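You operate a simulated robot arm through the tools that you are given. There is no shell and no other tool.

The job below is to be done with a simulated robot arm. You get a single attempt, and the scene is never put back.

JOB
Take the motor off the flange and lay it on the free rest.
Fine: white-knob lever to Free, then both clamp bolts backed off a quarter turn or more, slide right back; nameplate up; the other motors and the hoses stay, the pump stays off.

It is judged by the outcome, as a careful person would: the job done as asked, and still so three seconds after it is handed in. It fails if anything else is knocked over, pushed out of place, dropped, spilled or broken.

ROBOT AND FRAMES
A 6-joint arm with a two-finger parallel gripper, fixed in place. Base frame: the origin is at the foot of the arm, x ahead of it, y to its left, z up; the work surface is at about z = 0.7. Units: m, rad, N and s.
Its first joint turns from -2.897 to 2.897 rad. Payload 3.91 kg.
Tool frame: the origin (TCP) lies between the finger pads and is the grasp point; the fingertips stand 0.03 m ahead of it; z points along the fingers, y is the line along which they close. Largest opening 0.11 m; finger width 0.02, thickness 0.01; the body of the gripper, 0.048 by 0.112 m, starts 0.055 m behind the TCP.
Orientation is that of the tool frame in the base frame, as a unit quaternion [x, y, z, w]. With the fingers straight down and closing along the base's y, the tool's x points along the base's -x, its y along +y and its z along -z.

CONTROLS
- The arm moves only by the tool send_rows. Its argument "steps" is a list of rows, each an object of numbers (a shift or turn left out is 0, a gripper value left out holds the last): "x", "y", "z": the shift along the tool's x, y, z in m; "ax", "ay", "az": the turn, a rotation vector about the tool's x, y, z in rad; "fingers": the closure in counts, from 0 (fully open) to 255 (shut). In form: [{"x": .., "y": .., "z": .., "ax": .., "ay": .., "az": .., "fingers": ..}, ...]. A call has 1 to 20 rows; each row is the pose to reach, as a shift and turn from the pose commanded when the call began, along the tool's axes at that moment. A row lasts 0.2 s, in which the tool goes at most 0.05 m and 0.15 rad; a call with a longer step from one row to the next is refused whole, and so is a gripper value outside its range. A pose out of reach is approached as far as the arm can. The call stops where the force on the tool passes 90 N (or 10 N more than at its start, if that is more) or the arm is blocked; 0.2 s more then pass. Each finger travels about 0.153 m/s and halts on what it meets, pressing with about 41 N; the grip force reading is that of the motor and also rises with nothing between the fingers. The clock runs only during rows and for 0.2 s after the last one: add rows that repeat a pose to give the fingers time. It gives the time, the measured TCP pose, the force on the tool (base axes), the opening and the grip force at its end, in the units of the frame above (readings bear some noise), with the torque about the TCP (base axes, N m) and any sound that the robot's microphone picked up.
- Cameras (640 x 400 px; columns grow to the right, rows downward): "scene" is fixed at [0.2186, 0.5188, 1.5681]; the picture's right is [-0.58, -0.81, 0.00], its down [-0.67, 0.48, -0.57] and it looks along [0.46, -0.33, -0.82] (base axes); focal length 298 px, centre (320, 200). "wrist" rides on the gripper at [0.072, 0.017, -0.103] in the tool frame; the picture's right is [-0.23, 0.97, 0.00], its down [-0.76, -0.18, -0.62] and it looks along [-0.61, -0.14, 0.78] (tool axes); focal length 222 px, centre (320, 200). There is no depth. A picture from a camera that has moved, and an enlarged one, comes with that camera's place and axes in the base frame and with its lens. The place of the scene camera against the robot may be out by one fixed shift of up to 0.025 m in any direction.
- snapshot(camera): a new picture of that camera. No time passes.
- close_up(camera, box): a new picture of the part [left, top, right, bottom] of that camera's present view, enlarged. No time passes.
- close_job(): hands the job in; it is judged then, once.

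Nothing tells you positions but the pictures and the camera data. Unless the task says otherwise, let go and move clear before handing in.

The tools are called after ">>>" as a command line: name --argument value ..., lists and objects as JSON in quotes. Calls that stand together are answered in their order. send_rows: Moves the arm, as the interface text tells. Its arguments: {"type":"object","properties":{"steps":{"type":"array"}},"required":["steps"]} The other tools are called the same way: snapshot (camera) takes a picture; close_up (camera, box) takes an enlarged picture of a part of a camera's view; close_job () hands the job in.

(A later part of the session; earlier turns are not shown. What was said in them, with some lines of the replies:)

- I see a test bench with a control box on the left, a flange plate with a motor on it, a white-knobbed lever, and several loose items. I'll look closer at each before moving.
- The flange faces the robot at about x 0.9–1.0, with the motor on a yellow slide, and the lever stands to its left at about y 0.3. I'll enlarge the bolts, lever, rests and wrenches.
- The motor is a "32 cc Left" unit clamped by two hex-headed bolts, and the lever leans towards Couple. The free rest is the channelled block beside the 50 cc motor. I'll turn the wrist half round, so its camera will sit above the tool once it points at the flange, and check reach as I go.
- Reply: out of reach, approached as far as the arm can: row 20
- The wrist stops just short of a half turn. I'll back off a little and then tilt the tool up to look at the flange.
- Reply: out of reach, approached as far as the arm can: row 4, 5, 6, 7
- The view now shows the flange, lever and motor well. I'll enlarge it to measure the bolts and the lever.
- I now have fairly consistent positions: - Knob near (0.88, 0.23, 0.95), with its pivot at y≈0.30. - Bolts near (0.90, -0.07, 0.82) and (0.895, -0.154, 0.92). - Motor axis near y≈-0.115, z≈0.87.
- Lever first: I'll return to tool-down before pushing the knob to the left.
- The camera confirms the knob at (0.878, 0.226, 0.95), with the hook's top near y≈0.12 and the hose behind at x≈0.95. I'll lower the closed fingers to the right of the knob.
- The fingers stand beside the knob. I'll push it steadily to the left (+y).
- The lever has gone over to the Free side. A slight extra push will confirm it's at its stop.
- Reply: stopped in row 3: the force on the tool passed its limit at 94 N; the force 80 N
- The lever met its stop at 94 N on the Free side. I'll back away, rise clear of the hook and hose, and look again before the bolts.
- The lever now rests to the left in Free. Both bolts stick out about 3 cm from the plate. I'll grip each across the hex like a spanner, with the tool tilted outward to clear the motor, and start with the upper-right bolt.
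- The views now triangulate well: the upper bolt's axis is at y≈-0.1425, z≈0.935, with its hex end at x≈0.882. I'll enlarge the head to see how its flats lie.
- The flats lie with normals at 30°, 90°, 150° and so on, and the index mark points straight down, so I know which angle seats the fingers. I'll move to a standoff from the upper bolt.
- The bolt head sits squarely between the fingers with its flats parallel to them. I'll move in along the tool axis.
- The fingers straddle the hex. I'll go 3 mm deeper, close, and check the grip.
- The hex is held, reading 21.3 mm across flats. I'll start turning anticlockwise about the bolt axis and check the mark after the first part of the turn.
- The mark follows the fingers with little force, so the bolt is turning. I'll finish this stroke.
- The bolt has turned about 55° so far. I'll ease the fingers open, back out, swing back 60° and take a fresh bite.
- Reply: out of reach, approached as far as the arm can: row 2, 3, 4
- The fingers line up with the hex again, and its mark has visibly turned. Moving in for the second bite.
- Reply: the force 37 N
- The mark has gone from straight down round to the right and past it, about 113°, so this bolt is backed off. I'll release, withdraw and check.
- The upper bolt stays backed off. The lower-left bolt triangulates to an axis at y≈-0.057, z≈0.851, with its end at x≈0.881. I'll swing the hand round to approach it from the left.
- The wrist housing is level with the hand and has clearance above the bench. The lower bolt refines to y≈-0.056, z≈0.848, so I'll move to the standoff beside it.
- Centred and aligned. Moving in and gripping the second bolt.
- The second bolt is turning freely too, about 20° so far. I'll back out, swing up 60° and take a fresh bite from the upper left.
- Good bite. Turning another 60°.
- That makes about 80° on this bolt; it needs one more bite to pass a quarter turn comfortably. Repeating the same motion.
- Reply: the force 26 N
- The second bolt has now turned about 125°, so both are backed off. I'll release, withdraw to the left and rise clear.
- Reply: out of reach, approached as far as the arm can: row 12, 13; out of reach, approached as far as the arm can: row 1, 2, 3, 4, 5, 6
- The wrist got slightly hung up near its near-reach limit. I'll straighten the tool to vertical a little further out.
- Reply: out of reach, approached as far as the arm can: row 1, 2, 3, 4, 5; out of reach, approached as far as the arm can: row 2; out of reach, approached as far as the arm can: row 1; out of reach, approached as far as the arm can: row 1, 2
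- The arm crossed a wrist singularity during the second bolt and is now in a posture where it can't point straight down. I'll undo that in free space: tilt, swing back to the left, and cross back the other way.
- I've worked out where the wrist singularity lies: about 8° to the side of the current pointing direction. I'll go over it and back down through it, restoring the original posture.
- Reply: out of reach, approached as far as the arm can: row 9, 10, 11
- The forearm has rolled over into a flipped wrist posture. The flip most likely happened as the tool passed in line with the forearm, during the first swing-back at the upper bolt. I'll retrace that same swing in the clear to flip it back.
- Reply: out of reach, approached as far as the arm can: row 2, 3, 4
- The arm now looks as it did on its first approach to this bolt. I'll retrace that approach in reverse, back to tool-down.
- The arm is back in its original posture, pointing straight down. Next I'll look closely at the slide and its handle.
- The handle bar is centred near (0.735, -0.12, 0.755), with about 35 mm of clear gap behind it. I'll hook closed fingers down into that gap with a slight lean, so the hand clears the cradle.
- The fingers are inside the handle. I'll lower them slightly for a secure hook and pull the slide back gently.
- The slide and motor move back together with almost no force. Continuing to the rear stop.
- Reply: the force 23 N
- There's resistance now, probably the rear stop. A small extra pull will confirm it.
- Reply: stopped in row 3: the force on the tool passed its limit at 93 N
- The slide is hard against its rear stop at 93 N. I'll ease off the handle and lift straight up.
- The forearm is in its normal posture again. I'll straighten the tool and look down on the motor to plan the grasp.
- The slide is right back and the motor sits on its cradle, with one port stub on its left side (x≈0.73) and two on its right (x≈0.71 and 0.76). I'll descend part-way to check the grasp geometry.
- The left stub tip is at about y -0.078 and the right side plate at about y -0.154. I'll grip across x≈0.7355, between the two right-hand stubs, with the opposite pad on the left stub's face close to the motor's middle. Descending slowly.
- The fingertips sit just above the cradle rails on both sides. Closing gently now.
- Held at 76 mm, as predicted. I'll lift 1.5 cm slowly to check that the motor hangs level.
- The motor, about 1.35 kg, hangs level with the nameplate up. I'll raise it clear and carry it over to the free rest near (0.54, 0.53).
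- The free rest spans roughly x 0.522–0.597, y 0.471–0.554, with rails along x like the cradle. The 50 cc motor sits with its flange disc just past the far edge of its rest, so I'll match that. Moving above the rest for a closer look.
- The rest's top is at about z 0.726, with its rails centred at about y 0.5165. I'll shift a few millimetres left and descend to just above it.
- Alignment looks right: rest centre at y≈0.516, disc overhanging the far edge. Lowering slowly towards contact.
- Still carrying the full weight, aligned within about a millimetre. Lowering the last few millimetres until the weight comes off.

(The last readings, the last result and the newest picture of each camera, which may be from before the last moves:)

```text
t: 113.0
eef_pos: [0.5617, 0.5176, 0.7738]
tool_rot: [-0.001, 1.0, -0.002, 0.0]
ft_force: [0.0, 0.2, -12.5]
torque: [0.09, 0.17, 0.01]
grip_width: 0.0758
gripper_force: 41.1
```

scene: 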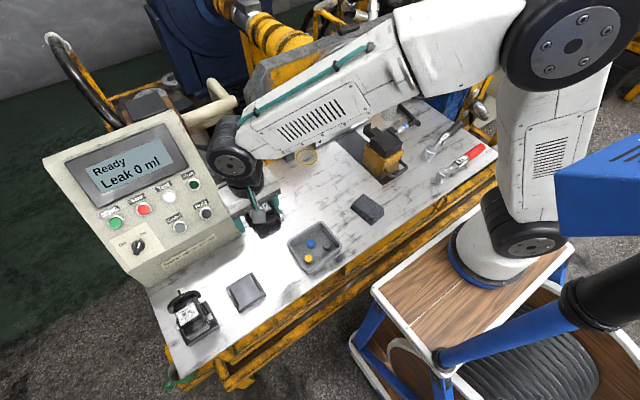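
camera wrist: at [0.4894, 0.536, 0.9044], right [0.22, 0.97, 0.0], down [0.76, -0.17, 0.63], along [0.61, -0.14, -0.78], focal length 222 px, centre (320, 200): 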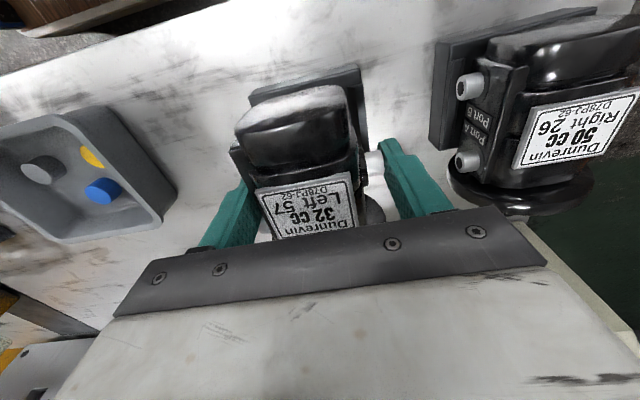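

>>> send_rows --steps '[{"z": 0.0015}, {"z": 0.003}]'

>>> close_up --camera "wrist" --box '[200, 0, 440, 160]'

>>> close_up --camera "scene" --box '[200, 230, 290, 320]'

```text
t: 113.6
eef_pos: [0.5619, 0.517, 0.7701]
tool_rot: [-0.001, 1.0, -0.001, 0.001]
ft_force: [0.0, -0.2, -13.7]
torque: [0.05, 0.13, -0.01]
grip_width: 0.076
gripper_force: 40.9
```

```text
2.50 times, centred on (320, 80) of wrist
camera zoom: at [0.489, 0.5336, 0.8733], right [0.22, 0.97, 0.0], down [0.76, -0.17, 0.62], along [0.61, -0.14, -0.78], focal length 555 px, centre (320, 500)
```

zoom: 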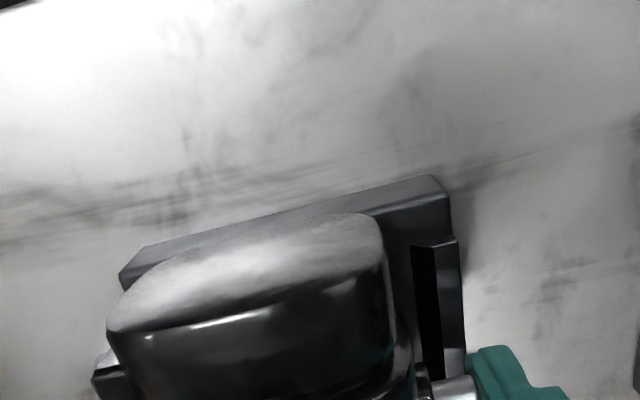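

```text
4.44 times, centred on (245, 275) of scene
camera zoom: at [0.2186, 0.5188, 1.5681], right [-0.58, -0.81, 0.0], down [-0.67, 0.48, -0.57], along [0.46, -0.33, -0.82], focal length 1324 px, centre (653, -133)
```

zoom: 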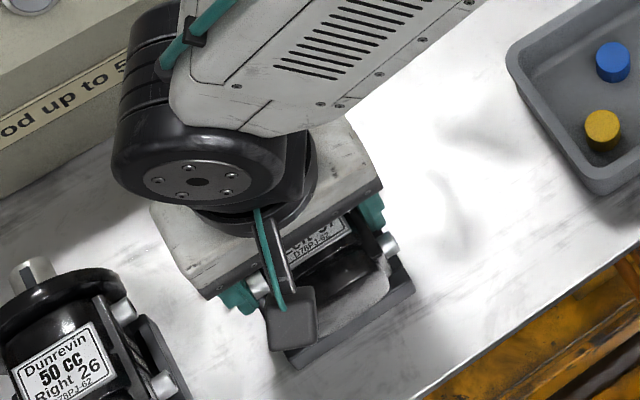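

>>> send_rows --steps '[{"z": 0.0015}, {"z": 0.003}]'

>>> send_rows --steps '[{"z": 0.0015}, {"z": 0.003}]'

```text
t: 114.2
eef_pos: [0.5616, 0.5173, 0.7685]
tool_rot: [-0.001, 1.0, 0.0, 0.002]
ft_force: [-5.8, -4.7, 23.4]
torque: [-0.27, 0.4, 0.07]
grip_width: 0.0758
gripper_force: 41.0
```

```text
t: 114.8
eef_pos: [0.5621, 0.5168, 0.7683]
tool_rot: [-0.001, 1.0, 0.002, 0.003]
ft_force: [-4.9, -3.7, 57.2]
torque: [-0.45, 0.23, 0.07]
grip_width: 0.0761
gripper_force: 41.4
```

Contact. I'll ease off the downward push and check whether the motor itself is seated.

>>> send_rows --steps '[{"z": -0.003}, {"z": -0.0035}]'

>>> close_up --camera "wrist" --box '[200, 40, 440, 240]'

>>> close_up --camera "scene" --box '[225, 255, 275, 305]'

```text
t: 115.4
eef_pos: [0.5628, 0.5175, 0.7677]
tool_rot: [-0.001, 1.0, 0.001, 0.002]
ft_force: [9.3, 11.9, 26.6]
torque: [0.37, -1.26, 0.35]
grip_width: 0.0758
gripper_force: 41.0
```

```text
2.00 times, centred on (320, 140) of wrist
camera zoom: at [0.4892, 0.5342, 0.8709], right [0.22, 0.97, 0.0], down [0.76, -0.17, 0.63], along [0.61, -0.14, -0.78], focal length 444 px, centre (320, 320)
```

zoom: 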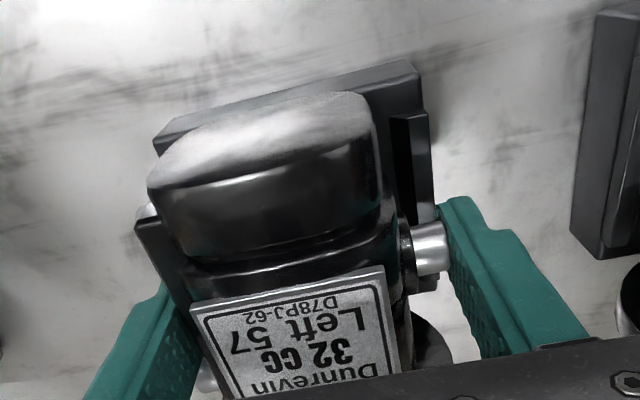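

```text
8.00 times, centred on (250, 280) of scene
camera zoom: at [0.2186, 0.5188, 1.5681], right [-0.58, -0.81, 0.0], down [-0.67, 0.48, -0.57], along [0.46, -0.33, -0.82], focal length 2383 px, centre (880, -440)
```

zoom: 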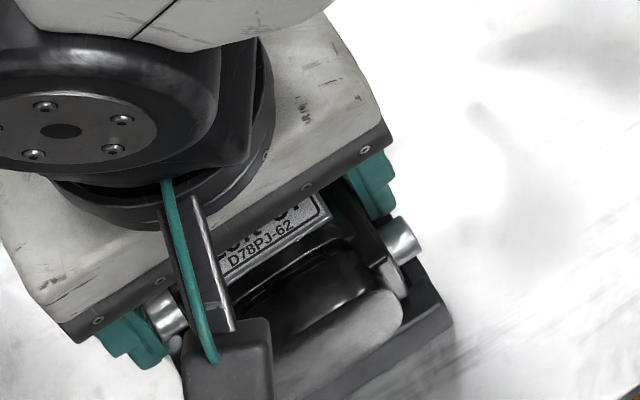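

The motor sits between the rails. I'll relieve the remaining push before opening.

>>> send_rows --steps '[{"z": -0.001}, {"z": -0.002}, {"z": -0.002}]'

```text
t: 116.2
eef_pos: [0.561, 0.5153, 0.7674]
tool_rot: [-0.001, 1.0, -0.003, -0.001]
ft_force: [-2.6, 2.2, -3.8]
torque: [0.17, -0.12, 0.12]
grip_width: 0.0759
gripper_force: 40.8
```

Most of the weight is on the rest now. Opening the fingers gradually.

>>> send_rows --steps '[{"fingers": 76}, {"fingers": 70}, {"fingers": 60}, {"fingers": 45}, {"fingers": 25}, {"fingers": 5}, {"fingers": 0}]'

>>> close_up --camera "wrist" --box '[200, 40, 440, 240]'

>>> close_up --camera "scene" --box '[200, 240, 290, 320]'

```text
t: 117.8
eef_pos: [0.5631, 0.5169, 0.7701]
tool_rot: [-0.001, 1.0, -0.002, 0.001]
ft_force: [0.6, -0.4, 0.1]
torque: [-0.01, -0.02, 0.0]
grip_width: 0.1099
gripper_force: 0.0
```

```text
2.00 times, centred on (320, 140) of wrist
camera zoom: at [0.489, 0.5334, 0.8729], right [0.22, 0.97, 0.0], down [0.76, -0.17, 0.63], along [0.61, -0.14, -0.78], focal length 444 px, centre (320, 320)
```

zoom: 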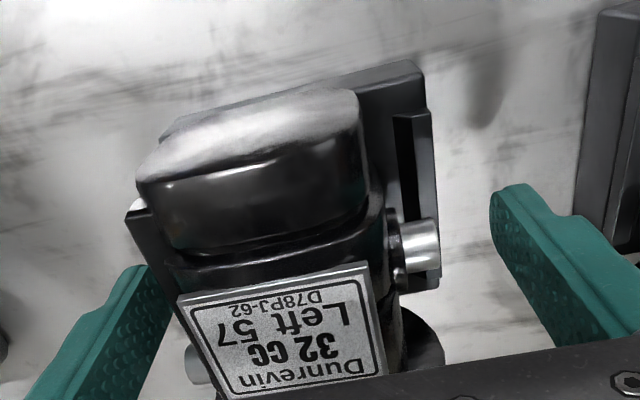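

```text
5.00 times, centred on (245, 280) of scene
camera zoom: at [0.2186, 0.5188, 1.5681], right [-0.58, -0.81, 0.0], down [-0.67, 0.48, -0.57], along [0.46, -0.33, -0.82], focal length 1489 px, centre (695, -200)
```

zoom: 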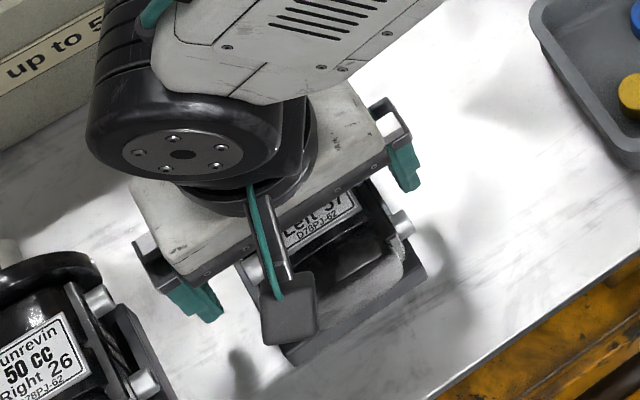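

Released. I'll rise straight up and inspect how the motor is sitting.

>>> send_rows --steps '[{"z": -0.02}, {"z": -0.05}, {"z": -0.09}, {"z": -0.13}, {"z": -0.16, "x": 0.01}, {"z": -0.18, "x": 0.02}, {"z": -0.18, "x": 0.02}]'

>>> snapshot --camera "wrist"

>>> close_up --camera "wrist" --box '[240, 20, 420, 180]'

>>> close_up --camera "scene" --box '[160, 240, 290, 350]'

```text
t: 119.4
eef_pos: [0.5418, 0.5178, 0.9496]
tool_rot: [-0.001, 1.0, -0.001, 0.0]
ft_force: [0.8, -0.5, 0.8]
torque: [-0.03, -0.02, -0.04]
grip_width: 0.11
gripper_force: 0.1
```

```text
taken
camera wrist: at [0.4682, 0.5347, 1.0521], right [0.22, 0.97, 0.0], down [0.76, -0.17, 0.63], along [0.61, -0.14, -0.78], focal length 222 px, centre (320, 200)
```

wrist: 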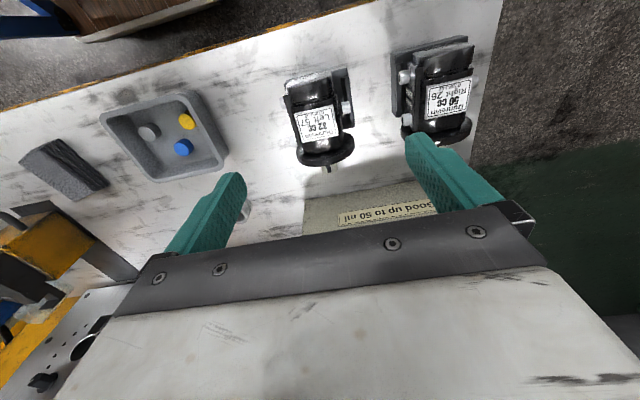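

```text
2.50 times, centred on (330, 100) of wrist
camera zoom: at [0.4682, 0.5347, 1.0521], right [0.22, 0.97, 0.0], down [0.76, -0.17, 0.63], along [0.61, -0.14, -0.78], focal length 555 px, centre (295, 450)
```

zoom: 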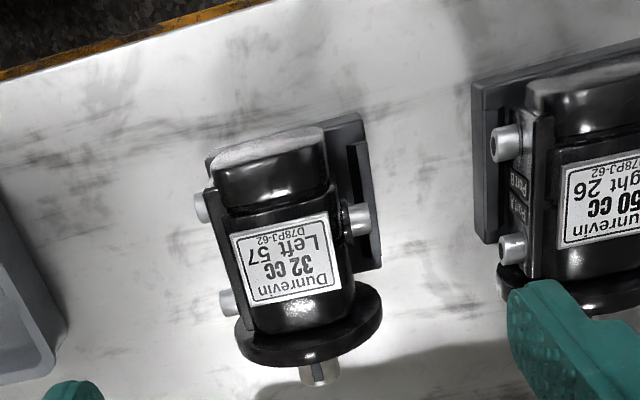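

```text
3.64 times, centred on (225, 295) of scene
camera zoom: at [0.2186, 0.5188, 1.5681], right [-0.58, -0.81, 0.0], down [-0.67, 0.48, -0.57], along [0.46, -0.33, -0.82], focal length 1083 px, centre (666, -146)
```

zoom: 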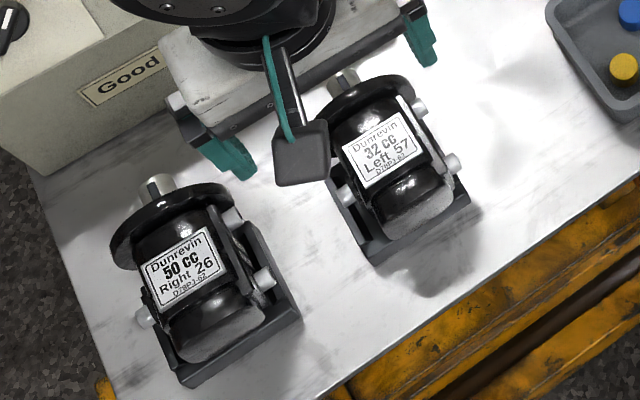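

The motor lies on the free rest with its nameplate up, but it seems to have moved a few millimetres to the right when released. I'll look from a lower angle to see whether it's flat between the rails.

>>> send_rows --steps '[{"x": 0.03}, {"x": 0.06}, {"x": 0.09}, {"x": 0.1, "z": 0.03}]'

>>> snapshot --camera "wrist"

>>> close_up --camera "wrist" --box '[240, 110, 480, 250]'

>>> close_up --camera "scene" --box '[210, 250, 280, 310]'

```text
t: 120.4
eef_pos: [0.4396, 0.5177, 0.9189]
tool_rot: [-0.002, 1.0, -0.001, 0.001]
ft_force: [-0.8, 0.0, 0.5]
torque: [-0.01, 0.01, 0.01]
grip_width: 0.11
gripper_force: 0.2
```

```text
taken
camera wrist: at [0.367, 0.5338, 1.0225], right [0.22, 0.97, 0.0], down [0.76, -0.17, 0.63], along [0.61, -0.14, -0.78], focal length 222 px, centre (320, 200)
```

wrist: 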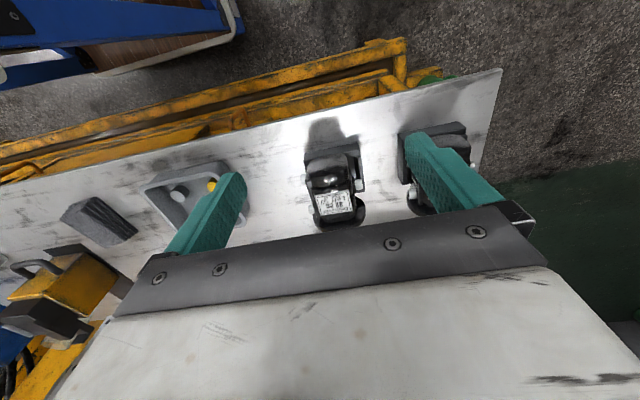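

```text
2.67 times, centred on (360, 180) of wrist
camera zoom: at [0.367, 0.5338, 1.0225], right [0.22, 0.97, 0.0], down [0.76, -0.17, 0.63], along [0.61, -0.14, -0.78], focal length 592 px, centre (213, 253)
```

zoom: 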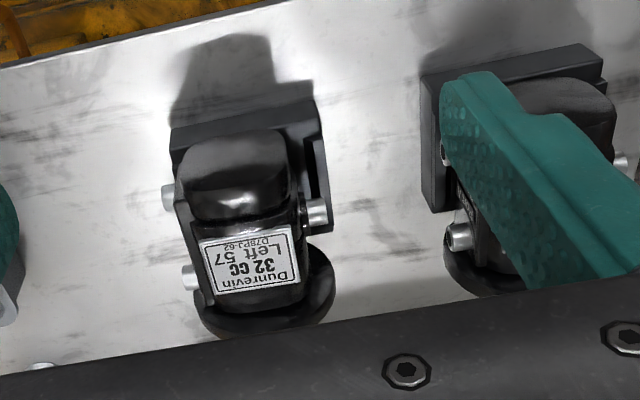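

```text
6.67 times, centred on (245, 280) of scene
camera zoom: at [0.2186, 0.5188, 1.5681], right [-0.58, -0.81, 0.0], down [-0.67, 0.48, -0.57], along [0.46, -0.33, -0.82], focal length 1986 px, centre (820, -333)
```

zoom: 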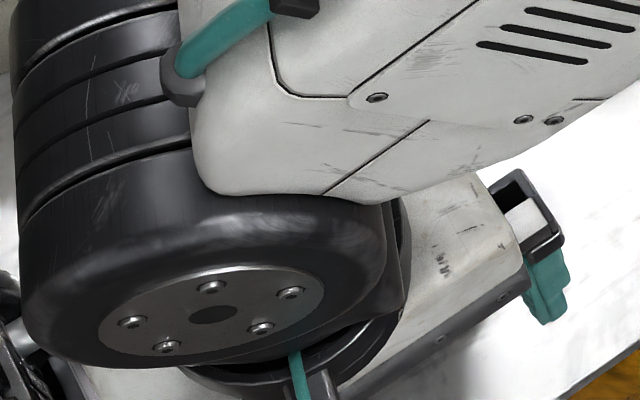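

>>> close_up --camera "wrist" --box '[295, 135, 375, 235]'

```text
4.00 times, centred on (335, 185) of wrist
camera zoom: at [0.367, 0.5338, 1.0225], right [0.22, 0.97, 0.0], down [0.76, -0.17, 0.63], along [0.61, -0.14, -0.78], focal length 888 px, centre (260, 260)
```

zoom: 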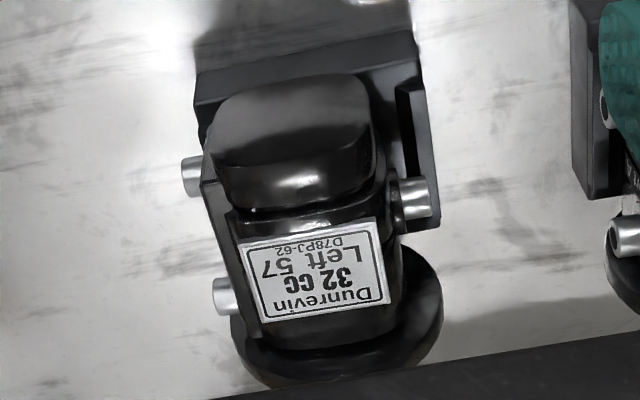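

The motor appears level but sits roughly 9 mm right of the rest's centre. I'll turn the wrist to view its right side at a lower angle and see how it meets the rail.

>>> send_rows --steps '[{"x": -0.02, "z": -0.03, "az": -0.14}, {"x": -0.04, "z": -0.06, "az": -0.28}, {"x": -0.06, "y": -0.01, "z": -0.08, "az": -0.42}, {"x": -0.08, "y": -0.02, "z": -0.08, "az": -0.56}, {"x": -0.1, "y": -0.03, "z": -0.08, "az": -0.7}, {"x": -0.12, "y": -0.04, "z": -0.08, "az": -0.84}, {"x": -0.12, "y": -0.05, "z": -0.08, "az": -0.98}, {"x": -0.12, "y": -0.06, "z": -0.08, "az": -1.12}, {"x": -0.12, "y": -0.07, "z": -0.08, "az": -1.26}, {"x": -0.12, "y": -0.08, "z": -0.08, "az": -1.4}, {"x": -0.12, "y": -0.08, "z": -0.08, "az": -1.54}, {"x": -0.12, "y": -0.08, "z": -0.08, "az": -1.571}]'

>>> snapshot --camera "wrist"

>>> close_up --camera "scene" --box '[160, 240, 290, 350]'

```text
t: 123.0
eef_pos: [0.5613, 0.4387, 1.0006]
tool_rot: [0.709, -0.705, 0.002, 0.001]
ft_force: [-0.2, 0.2, 0.5]
torque: [-0.02, 0.01, -0.03]
grip_width: 0.1097
gripper_force: 0.0
```

```text
taken
camera wrist: at [0.5445, 0.3654, 1.1038], right [-0.97, 0.22, 0.0], down [0.17, 0.76, 0.62], along [0.14, 0.61, -0.78], focal length 222 px, centre (320, 200)
```

wrist: 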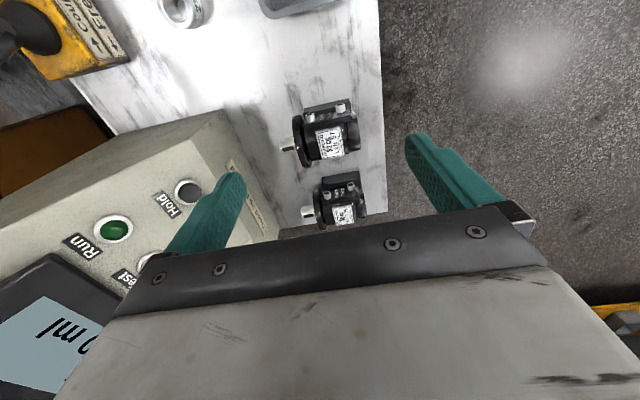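

```text
3.64 times, centred on (225, 295) of scene
camera zoom: at [0.2186, 0.5188, 1.5681], right [-0.58, -0.81, 0.0], down [-0.67, 0.48, -0.57], along [0.46, -0.33, -0.82], focal length 1083 px, centre (666, -146)
```

zoom: 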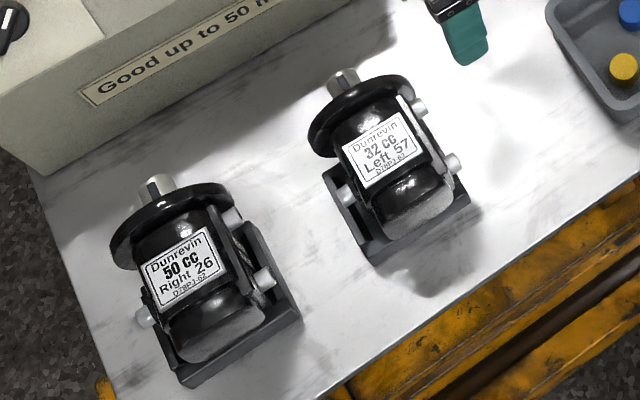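

>>> close_up --camera "wrist" --box '[270, 80, 390, 230]'

>>> close_up --camera "scene" --box '[215, 255, 275, 315]'

>>> close_up --camera "scene" --box '[160, 285, 225, 350]'

```text
2.67 times, centred on (330, 155) of wrist
camera zoom: at [0.5445, 0.3654, 1.1038], right [-0.97, 0.22, 0.0], down [0.17, 0.76, 0.62], along [0.14, 0.61, -0.78], focal length 592 px, centre (293, 320)
```

zoom: 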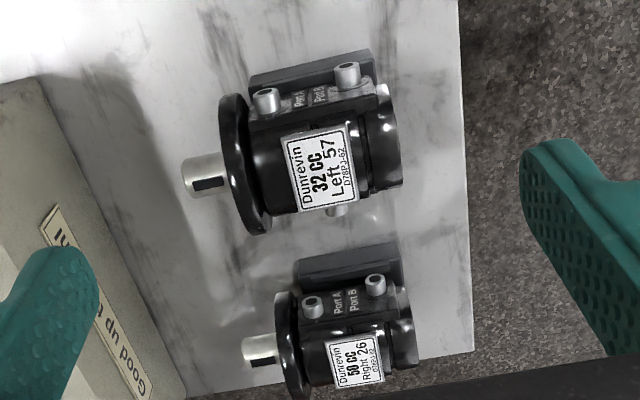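

```text
6.67 times, centred on (245, 285) of scene
camera zoom: at [0.2186, 0.5188, 1.5681], right [-0.58, -0.81, 0.0], down [-0.67, 0.48, -0.57], along [0.46, -0.33, -0.82], focal length 1986 px, centre (820, -367)
```

zoom: 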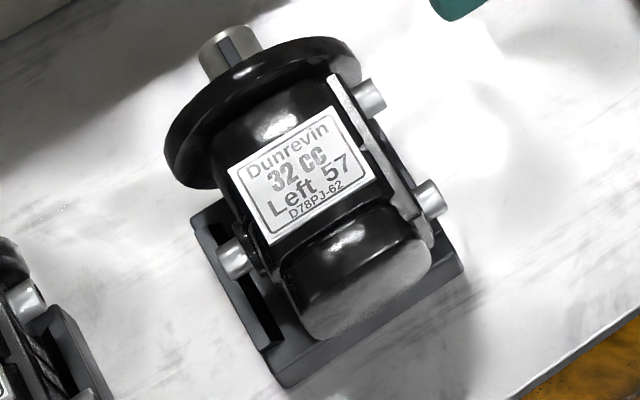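

```text
6.15 times, centred on (192, 318) of scene
camera zoom: at [0.2186, 0.5188, 1.5681], right [-0.58, -0.81, 0.0], down [-0.67, 0.48, -0.57], along [0.46, -0.33, -0.82], focal length 1833 px, centre (1105, -523)
```

zoom: 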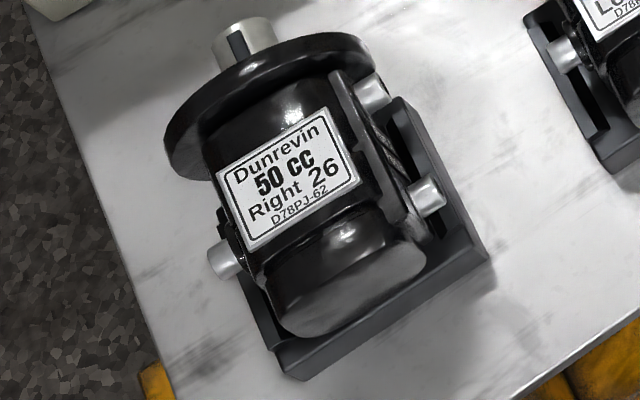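

Compared with the 50 cc motor on its rest, ours sits several millimetres too far right, over the right rail. I'll turn back, take it again slightly higher so the fingertips clear the rails, and set it down centred.

>>> send_rows --steps '[{"az": 0.14}, {"az": 0.28}, {"az": 0.42}, {"az": 0.56, "x": -0.01}, {"az": 0.7, "x": -0.02}, {"az": 0.84, "x": -0.03}, {"az": 0.98, "x": -0.045}, {"az": 1.12, "x": -0.06}, {"az": 1.26, "x": -0.07}, {"az": 1.4, "x": -0.08}, {"az": 1.54, "x": -0.0815}, {"az": 1.577, "x": -0.0815}, {"az": 1.577, "x": -0.0815}]'

>>> snapshot --camera "wrist"

>>> close_up --camera "wrist" --box '[230, 20, 410, 180]'

```text
t: 125.8
eef_pos: [0.5622, 0.5178, 0.9997]
tool_rot: [0.003, 1.0, -0.001, 0.001]
ft_force: [0.0, -0.4, -0.1]
torque: [0.03, 0.0, -0.01]
grip_width: 0.1098
gripper_force: 0.1
```

```text
taken
camera wrist: at [0.4893, 0.5361, 1.1023], right [0.23, 0.97, 0.0], down [0.76, -0.18, 0.63], along [0.61, -0.15, -0.78], focal length 222 px, centre (320, 200)
```

wrist: 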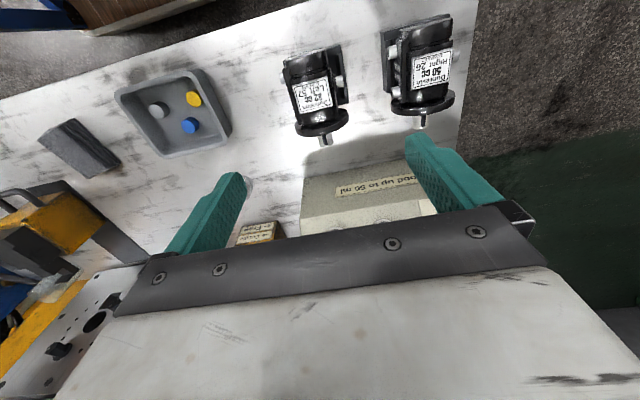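

```text
2.50 times, centred on (320, 100) of wrist
camera zoom: at [0.4893, 0.5361, 1.1023], right [0.23, 0.97, 0.0], down [0.76, -0.18, 0.63], along [0.61, -0.15, -0.78], focal length 555 px, centre (320, 450)
```

zoom: 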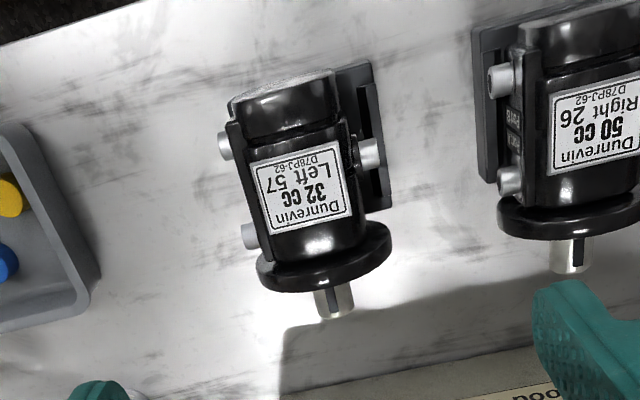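

>>> send_rows --steps '[{"y": -0.0035, "z": 0.04}, {"y": -0.0035, "z": 0.08}, {"y": -0.0035, "z": 0.11}, {"y": -0.0035, "z": 0.13}, {"y": -0.0035, "z": 0.13}]'

>>> close_up --camera "wrist" --box '[200, 40, 440, 240]'

```text
t: 127.0
eef_pos: [0.5616, 0.5157, 0.8697]
tool_rot: [0.002, 1.0, -0.002, 0.001]
ft_force: [-0.7, -0.9, -0.5]
torque: [0.02, -0.04, -0.01]
grip_width: 0.1102
gripper_force: 0.2
```

```text
2.00 times, centred on (320, 140) of wrist
camera zoom: at [0.4882, 0.5322, 0.9721], right [0.23, 0.97, 0.0], down [0.76, -0.18, 0.63], along [0.61, -0.15, -0.78], focal length 444 px, centre (320, 320)
```

zoom: 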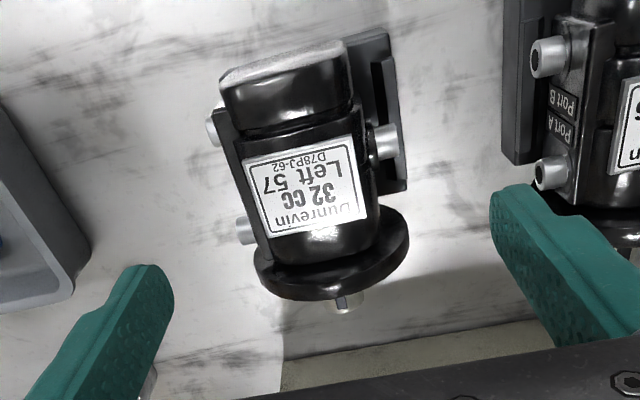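

The motor sits about 4–5 mm off centre with a slight yaw. I'll grip it here, lift a little, shift left 4.5 mm and set it down again.

>>> send_rows --steps '[{"z": 0.03}, {"z": 0.06}, {"z": 0.08}, {"z": 0.0945}, {"z": 0.0945, "fingers": 50}, {"z": 0.0945, "fingers": 65}, {"z": 0.0945, "fingers": 75}, {"z": 0.0945, "fingers": 90}, {"z": 0.0945, "fingers": 255}, {"z": 0.0945, "fingers": 255}, {"z": 0.0945, "fingers": 255}]'

>>> close_up --camera "wrist" --box '[200, 40, 440, 240]'

```text
t: 129.4
eef_pos: [0.5614, 0.515, 0.7765]
tool_rot: [0.001, 1.0, -0.002, 0.001]
ft_force: [1.0, -6.0, 2.5]
torque: [-0.27, 0.05, -0.01]
grip_width: 0.0759
gripper_force: 41.2
```

```text
2.00 times, centred on (320, 140) of wrist
camera zoom: at [0.4891, 0.5325, 0.8794], right [0.23, 0.97, 0.0], down [0.76, -0.18, 0.63], along [0.61, -0.15, -0.78], focal length 444 px, centre (320, 320)
```

zoom: 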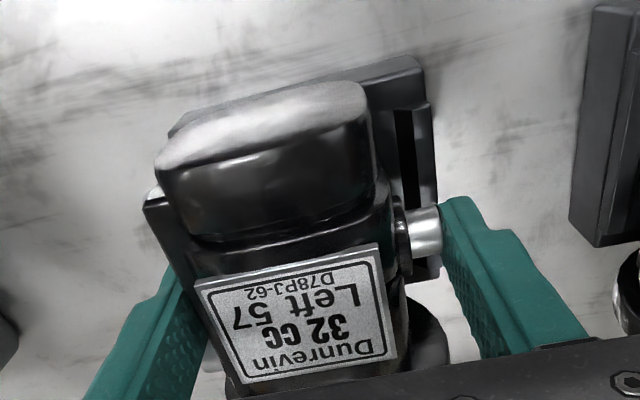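

>>> send_rows --steps '[{"z": -0.004}, {"z": -0.008}, {"z": -0.012}, {"z": -0.016}, {"z": -0.016, "y": 0.0025}, {"z": -0.016, "y": 0.005}, {"z": -0.016, "y": 0.005}]'

>>> close_up --camera "wrist" --box '[200, 40, 440, 240]'

>>> close_up --camera "scene" --box '[215, 255, 275, 315]'

```text
t: 131.0
eef_pos: [0.5631, 0.5196, 0.7918]
tool_rot: [0.002, 1.0, -0.001, 0.001]
ft_force: [0.0, -0.4, -12.0]
torque: [0.12, 0.07, 0.01]
grip_width: 0.0758
gripper_force: 41.3
```

```text
2.00 times, centred on (320, 140) of wrist
camera zoom: at [0.49, 0.5373, 0.8938], right [0.23, 0.97, 0.0], down [0.76, -0.18, 0.62], along [0.61, -0.15, -0.78], focal length 444 px, centre (320, 320)
```

zoom: 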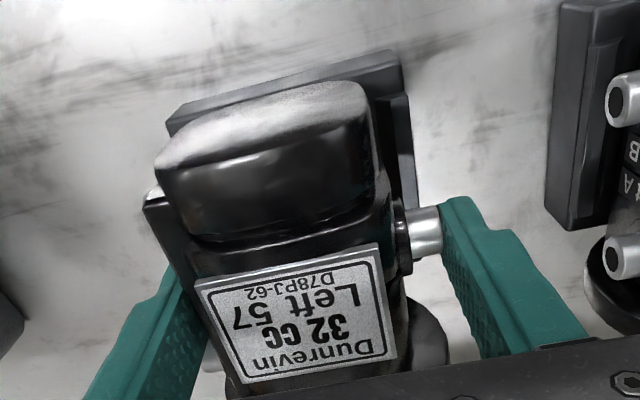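

```text
6.67 times, centred on (245, 285) of scene
camera zoom: at [0.2186, 0.5188, 1.5681], right [-0.58, -0.81, 0.0], down [-0.67, 0.48, -0.57], along [0.46, -0.33, -0.82], focal length 1986 px, centre (820, -367)
```

zoom: 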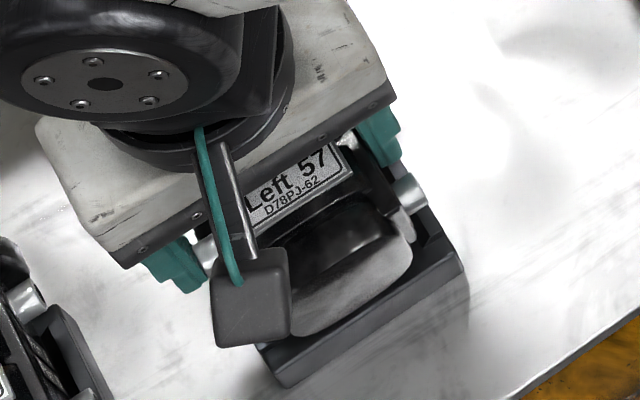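

Now the motor sits centred over the rest, like its neighbour. Lowering gently.

>>> send_rows --steps '[{"z": 0.004}, {"z": 0.008}, {"z": 0.011}, {"z": 0.013}]'

>>> send_rows --steps '[{"z": 0.001}, {"z": 0.001}]'

>>> send_rows --steps '[{"z": 0.001}, {"z": 0.001}]'

```text
t: 132.0
eef_pos: [0.563, 0.5201, 0.7772]
tool_rot: [0.001, 1.0, -0.001, 0.0]
ft_force: [-0.4, 0.4, -12.0]
torque: [0.11, 0.16, 0.0]
grip_width: 0.076
gripper_force: 40.7
```

```text
t: 132.6
eef_pos: [0.5625, 0.5201, 0.7764]
tool_rot: [0.002, 1.0, -0.001, 0.001]
ft_force: [-0.2, 0.0, -12.3]
torque: [0.08, 0.12, -0.01]
grip_width: 0.0758
gripper_force: 41.0
```

```text
t: 133.2
eef_pos: [0.562, 0.52, 0.7764]
tool_rot: [0.001, 1.0, -0.002, 0.001]
ft_force: [2.0, -3.0, -3.7]
torque: [-0.1, 0.12, 0.03]
grip_width: 0.076
gripper_force: 40.7
```

Contact is just made and most of the weight is supported. One more half millimetre, then open slowly.

>>> send_rows --steps '[{"z": 0.0005}, {"z": 0.0005}]'

>>> send_rows --steps '[{"fingers": 78}, {"fingers": 75}, {"fingers": 72}, {"fingers": 68}, {"fingers": 60}, {"fingers": 45}, {"fingers": 20}, {"fingers": 0}]'

>>> close_up --camera "wrist" --box '[200, 40, 440, 240]'

>>> close_up --camera "scene" --box '[215, 255, 275, 315]'

```text
t: 133.8
eef_pos: [0.5628, 0.5203, 0.7756]
tool_rot: [0.002, 1.0, -0.001, 0.001]
ft_force: [1.9, -4.8, 10.0]
torque: [-0.26, 0.51, 0.05]
grip_width: 0.0758
gripper_force: 41.5
```

```text
t: 135.6
eef_pos: [0.5633, 0.5204, 0.7751]
tool_rot: [0.002, 1.0, -0.002, 0.001]
ft_force: [-0.1, -0.2, -0.6]
torque: [0.0, 0.02, 0.04]
grip_width: 0.11
gripper_force: 0.1
```

```text
2.00 times, centred on (320, 140) of wrist
camera zoom: at [0.4894, 0.5372, 0.8786], right [0.23, 0.97, 0.0], down [0.76, -0.18, 0.63], along [0.61, -0.15, -0.78], focal length 444 px, centre (320, 320)
```

zoom: 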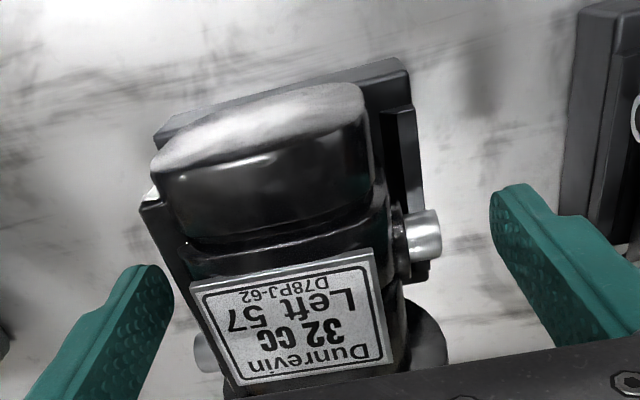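

```text
6.67 times, centred on (245, 285) of scene
camera zoom: at [0.2186, 0.5188, 1.5681], right [-0.58, -0.81, 0.0], down [-0.67, 0.48, -0.57], along [0.46, -0.33, -0.82], focal length 1986 px, centre (820, -367)
```

zoom: 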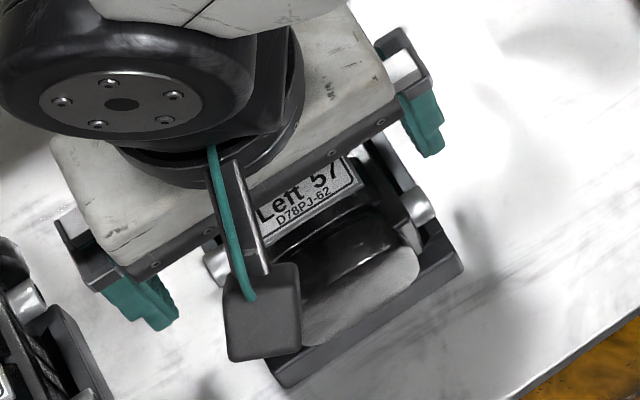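

It barely moved this time. Rising straight up for a final look.

>>> send_rows --steps '[{"z": -0.02}, {"z": -0.05}, {"z": -0.09}, {"z": -0.13}, {"z": -0.17}, {"z": -0.21}, {"z": -0.25}]'

>>> send_rows --steps '[{"y": -0.04}, {"y": -0.08}, {"y": -0.12}, {"y": -0.16}, {"y": -0.2}, {"y": -0.24}, {"y": -0.28}]'

>>> snapshot --camera "scene"

>>> close_up --camera "scene" --box '[215, 255, 275, 315]'

>>> close_up --camera "scene" --box '[160, 250, 280, 350]'

>>> close_up --camera "scene" --box '[310, 60, 430, 190]'

>>> close_up --camera "scene" --box '[60, 110, 280, 260]'

```text
t: 137.2
eef_pos: [0.5626, 0.5189, 1.0272]
tool_rot: [0.001, 1.0, -0.001, 0.001]
ft_force: [0.3, 0.0, -0.6]
torque: [-0.05, 0.02, 0.0]
grip_width: 0.1099
gripper_force: 0.0
```

```text
t: 138.8
eef_pos: [0.5623, 0.2378, 1.0283]
tool_rot: [0.001, 1.0, -0.001, 0.001]
ft_force: [0.6, -0.2, -1.2]
torque: [-0.03, 0.01, 0.02]
grip_width: 0.1096
gripper_force: 0.0
```

```text
taken
```

scene: 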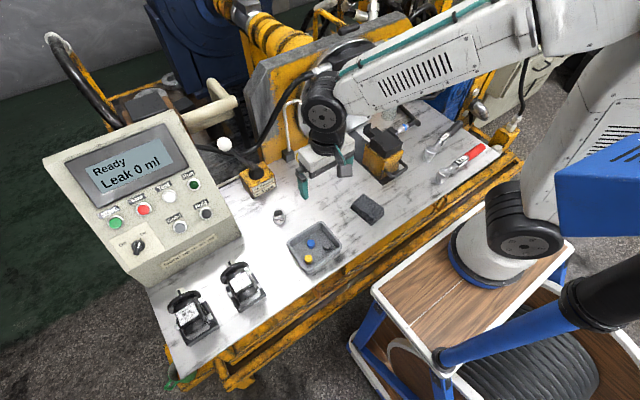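

```text
6.67 times, centred on (245, 285) of scene
camera zoom: at [0.2186, 0.5188, 1.5681], right [-0.58, -0.81, 0.0], down [-0.67, 0.48, -0.57], along [0.46, -0.33, -0.82], focal length 1986 px, centre (820, -367)
```

zoom: 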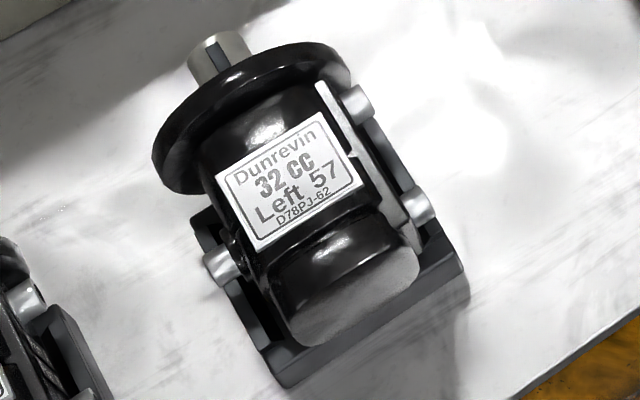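

```text
4.00 times, centred on (220, 300) of scene
camera zoom: at [0.2186, 0.5188, 1.5681], right [-0.58, -0.81, 0.0], down [-0.67, 0.48, -0.57], along [0.46, -0.33, -0.82], focal length 1192 px, centre (720, -200)
```

zoom: 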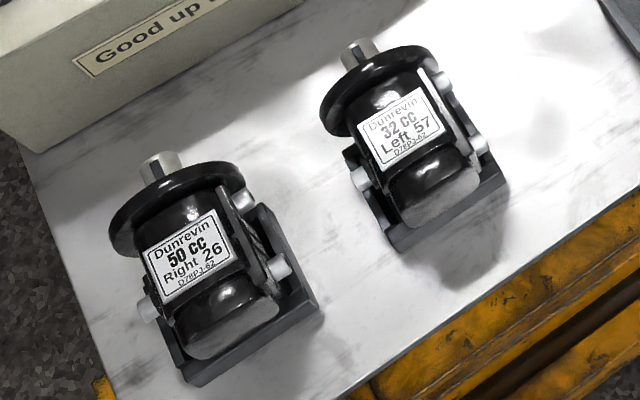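

```text
3.08 times, centred on (370, 125) of scene
camera zoom: at [0.2186, 0.5188, 1.5681], right [-0.58, -0.81, 0.0], down [-0.67, 0.48, -0.57], along [0.46, -0.33, -0.82], focal length 916 px, centre (166, 431)
```

zoom: 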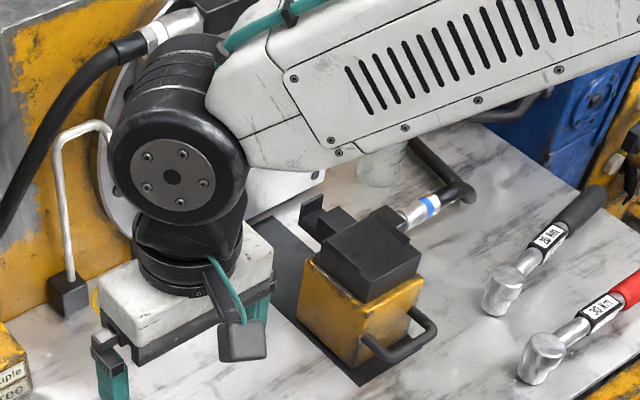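

```text
2.67 times, centred on (170, 185) of scene
camera zoom: at [0.2186, 0.5188, 1.5681], right [-0.58, -0.81, 0.0], down [-0.67, 0.48, -0.57], along [0.46, -0.33, -0.82], focal length 794 px, centre (720, 240)
```

zoom: 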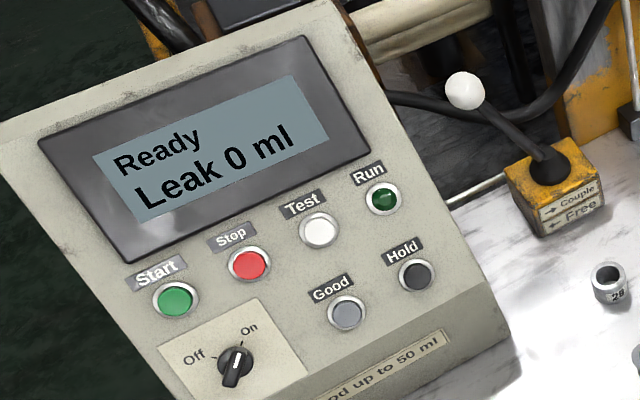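

The 32 cc motor now sits centred on its rest just like its neighbour, nameplate up, with the slide back, lever in Free and panel unchanged. I'll park the arm clear and do a final check of the flange.

>>> send_rows --steps '[{"y": -0.04, "z": -0.02}, {"y": -0.08, "z": -0.04}, {"y": -0.12, "z": -0.06}, {"y": -0.16, "z": -0.06}, {"y": -0.2, "z": -0.06}, {"y": -0.225, "z": -0.06}, {"y": -0.225, "z": -0.06}]'

>>> snapshot --camera "scene"

>>> close_up --camera "scene" --box '[310, 60, 430, 190]'

>>> close_up --camera "scene" --box '[160, 250, 280, 350]'

```text
t: 140.4
eef_pos: [0.5598, 0.0136, 1.0869]
tool_rot: [0.002, 1.0, -0.002, 0.001]
ft_force: [-0.4, -0.3, 0.2]
torque: [0.02, -0.02, 0.02]
grip_width: 0.1099
gripper_force: 0.1
```

```text
taken
```

scene: 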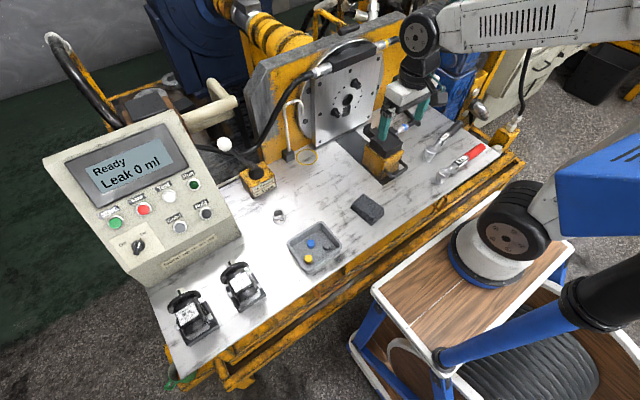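

```text
3.08 times, centred on (370, 125) of scene
camera zoom: at [0.2186, 0.5188, 1.5681], right [-0.58, -0.81, 0.0], down [-0.67, 0.48, -0.57], along [0.46, -0.33, -0.82], focal length 916 px, centre (166, 431)
```

zoom: 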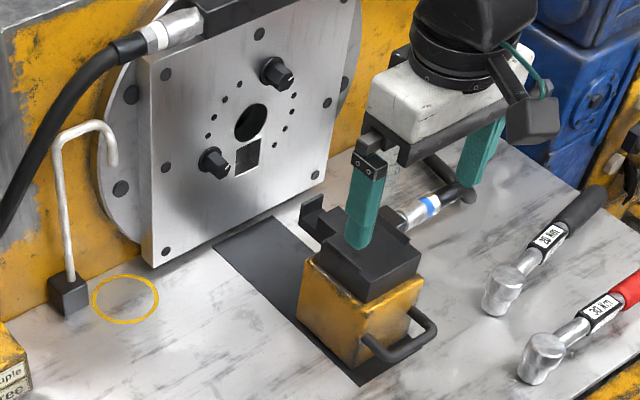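

```text
4.00 times, centred on (220, 300) of scene
camera zoom: at [0.2186, 0.5188, 1.5681], right [-0.58, -0.81, 0.0], down [-0.67, 0.48, -0.57], along [0.46, -0.33, -0.82], focal length 1192 px, centre (720, -200)
```

zoom: 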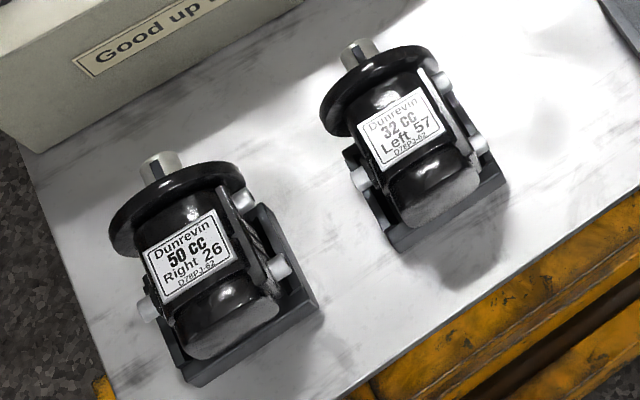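

The motor lies still on the free rest with its nameplate up. The flange is empty, both bolts are backed off, the lever is in Free and the slide is right back. The 50 cc motor, hoses, wrenches, tray and panel look as they did at the start, and the arm is clear, so I'm handing in.

>>> close_job

```text
The job is handed in.
```

The 32 cc motor is off the flange and lying on the free rest, nameplate up, and the job is handed in.

- **Lever:** the white-knob lever is over at Free. I pushed it until it met its stop.
- **Bolts:** both clamp bolts are backed off by more than a quarter turn, the upper one about 113° and the lower one about 125°.
- **Slide:** it is right back against its rear stop.
- **Motor:** on the first set-down it ended up about 5 mm to the right of the rest's centre. I gripped it again, moved it over and set it down centred. It sits like the 50 cc motor next to it.
- **Everything else:** in the final pictures the 50 cc motor, hoses, wrenches, tray and control panel look as they did at the start. I didn't touch the pump controls, and the screen still reads "Ready, Leak 0 ml". The gripper is open and the arm is clear.
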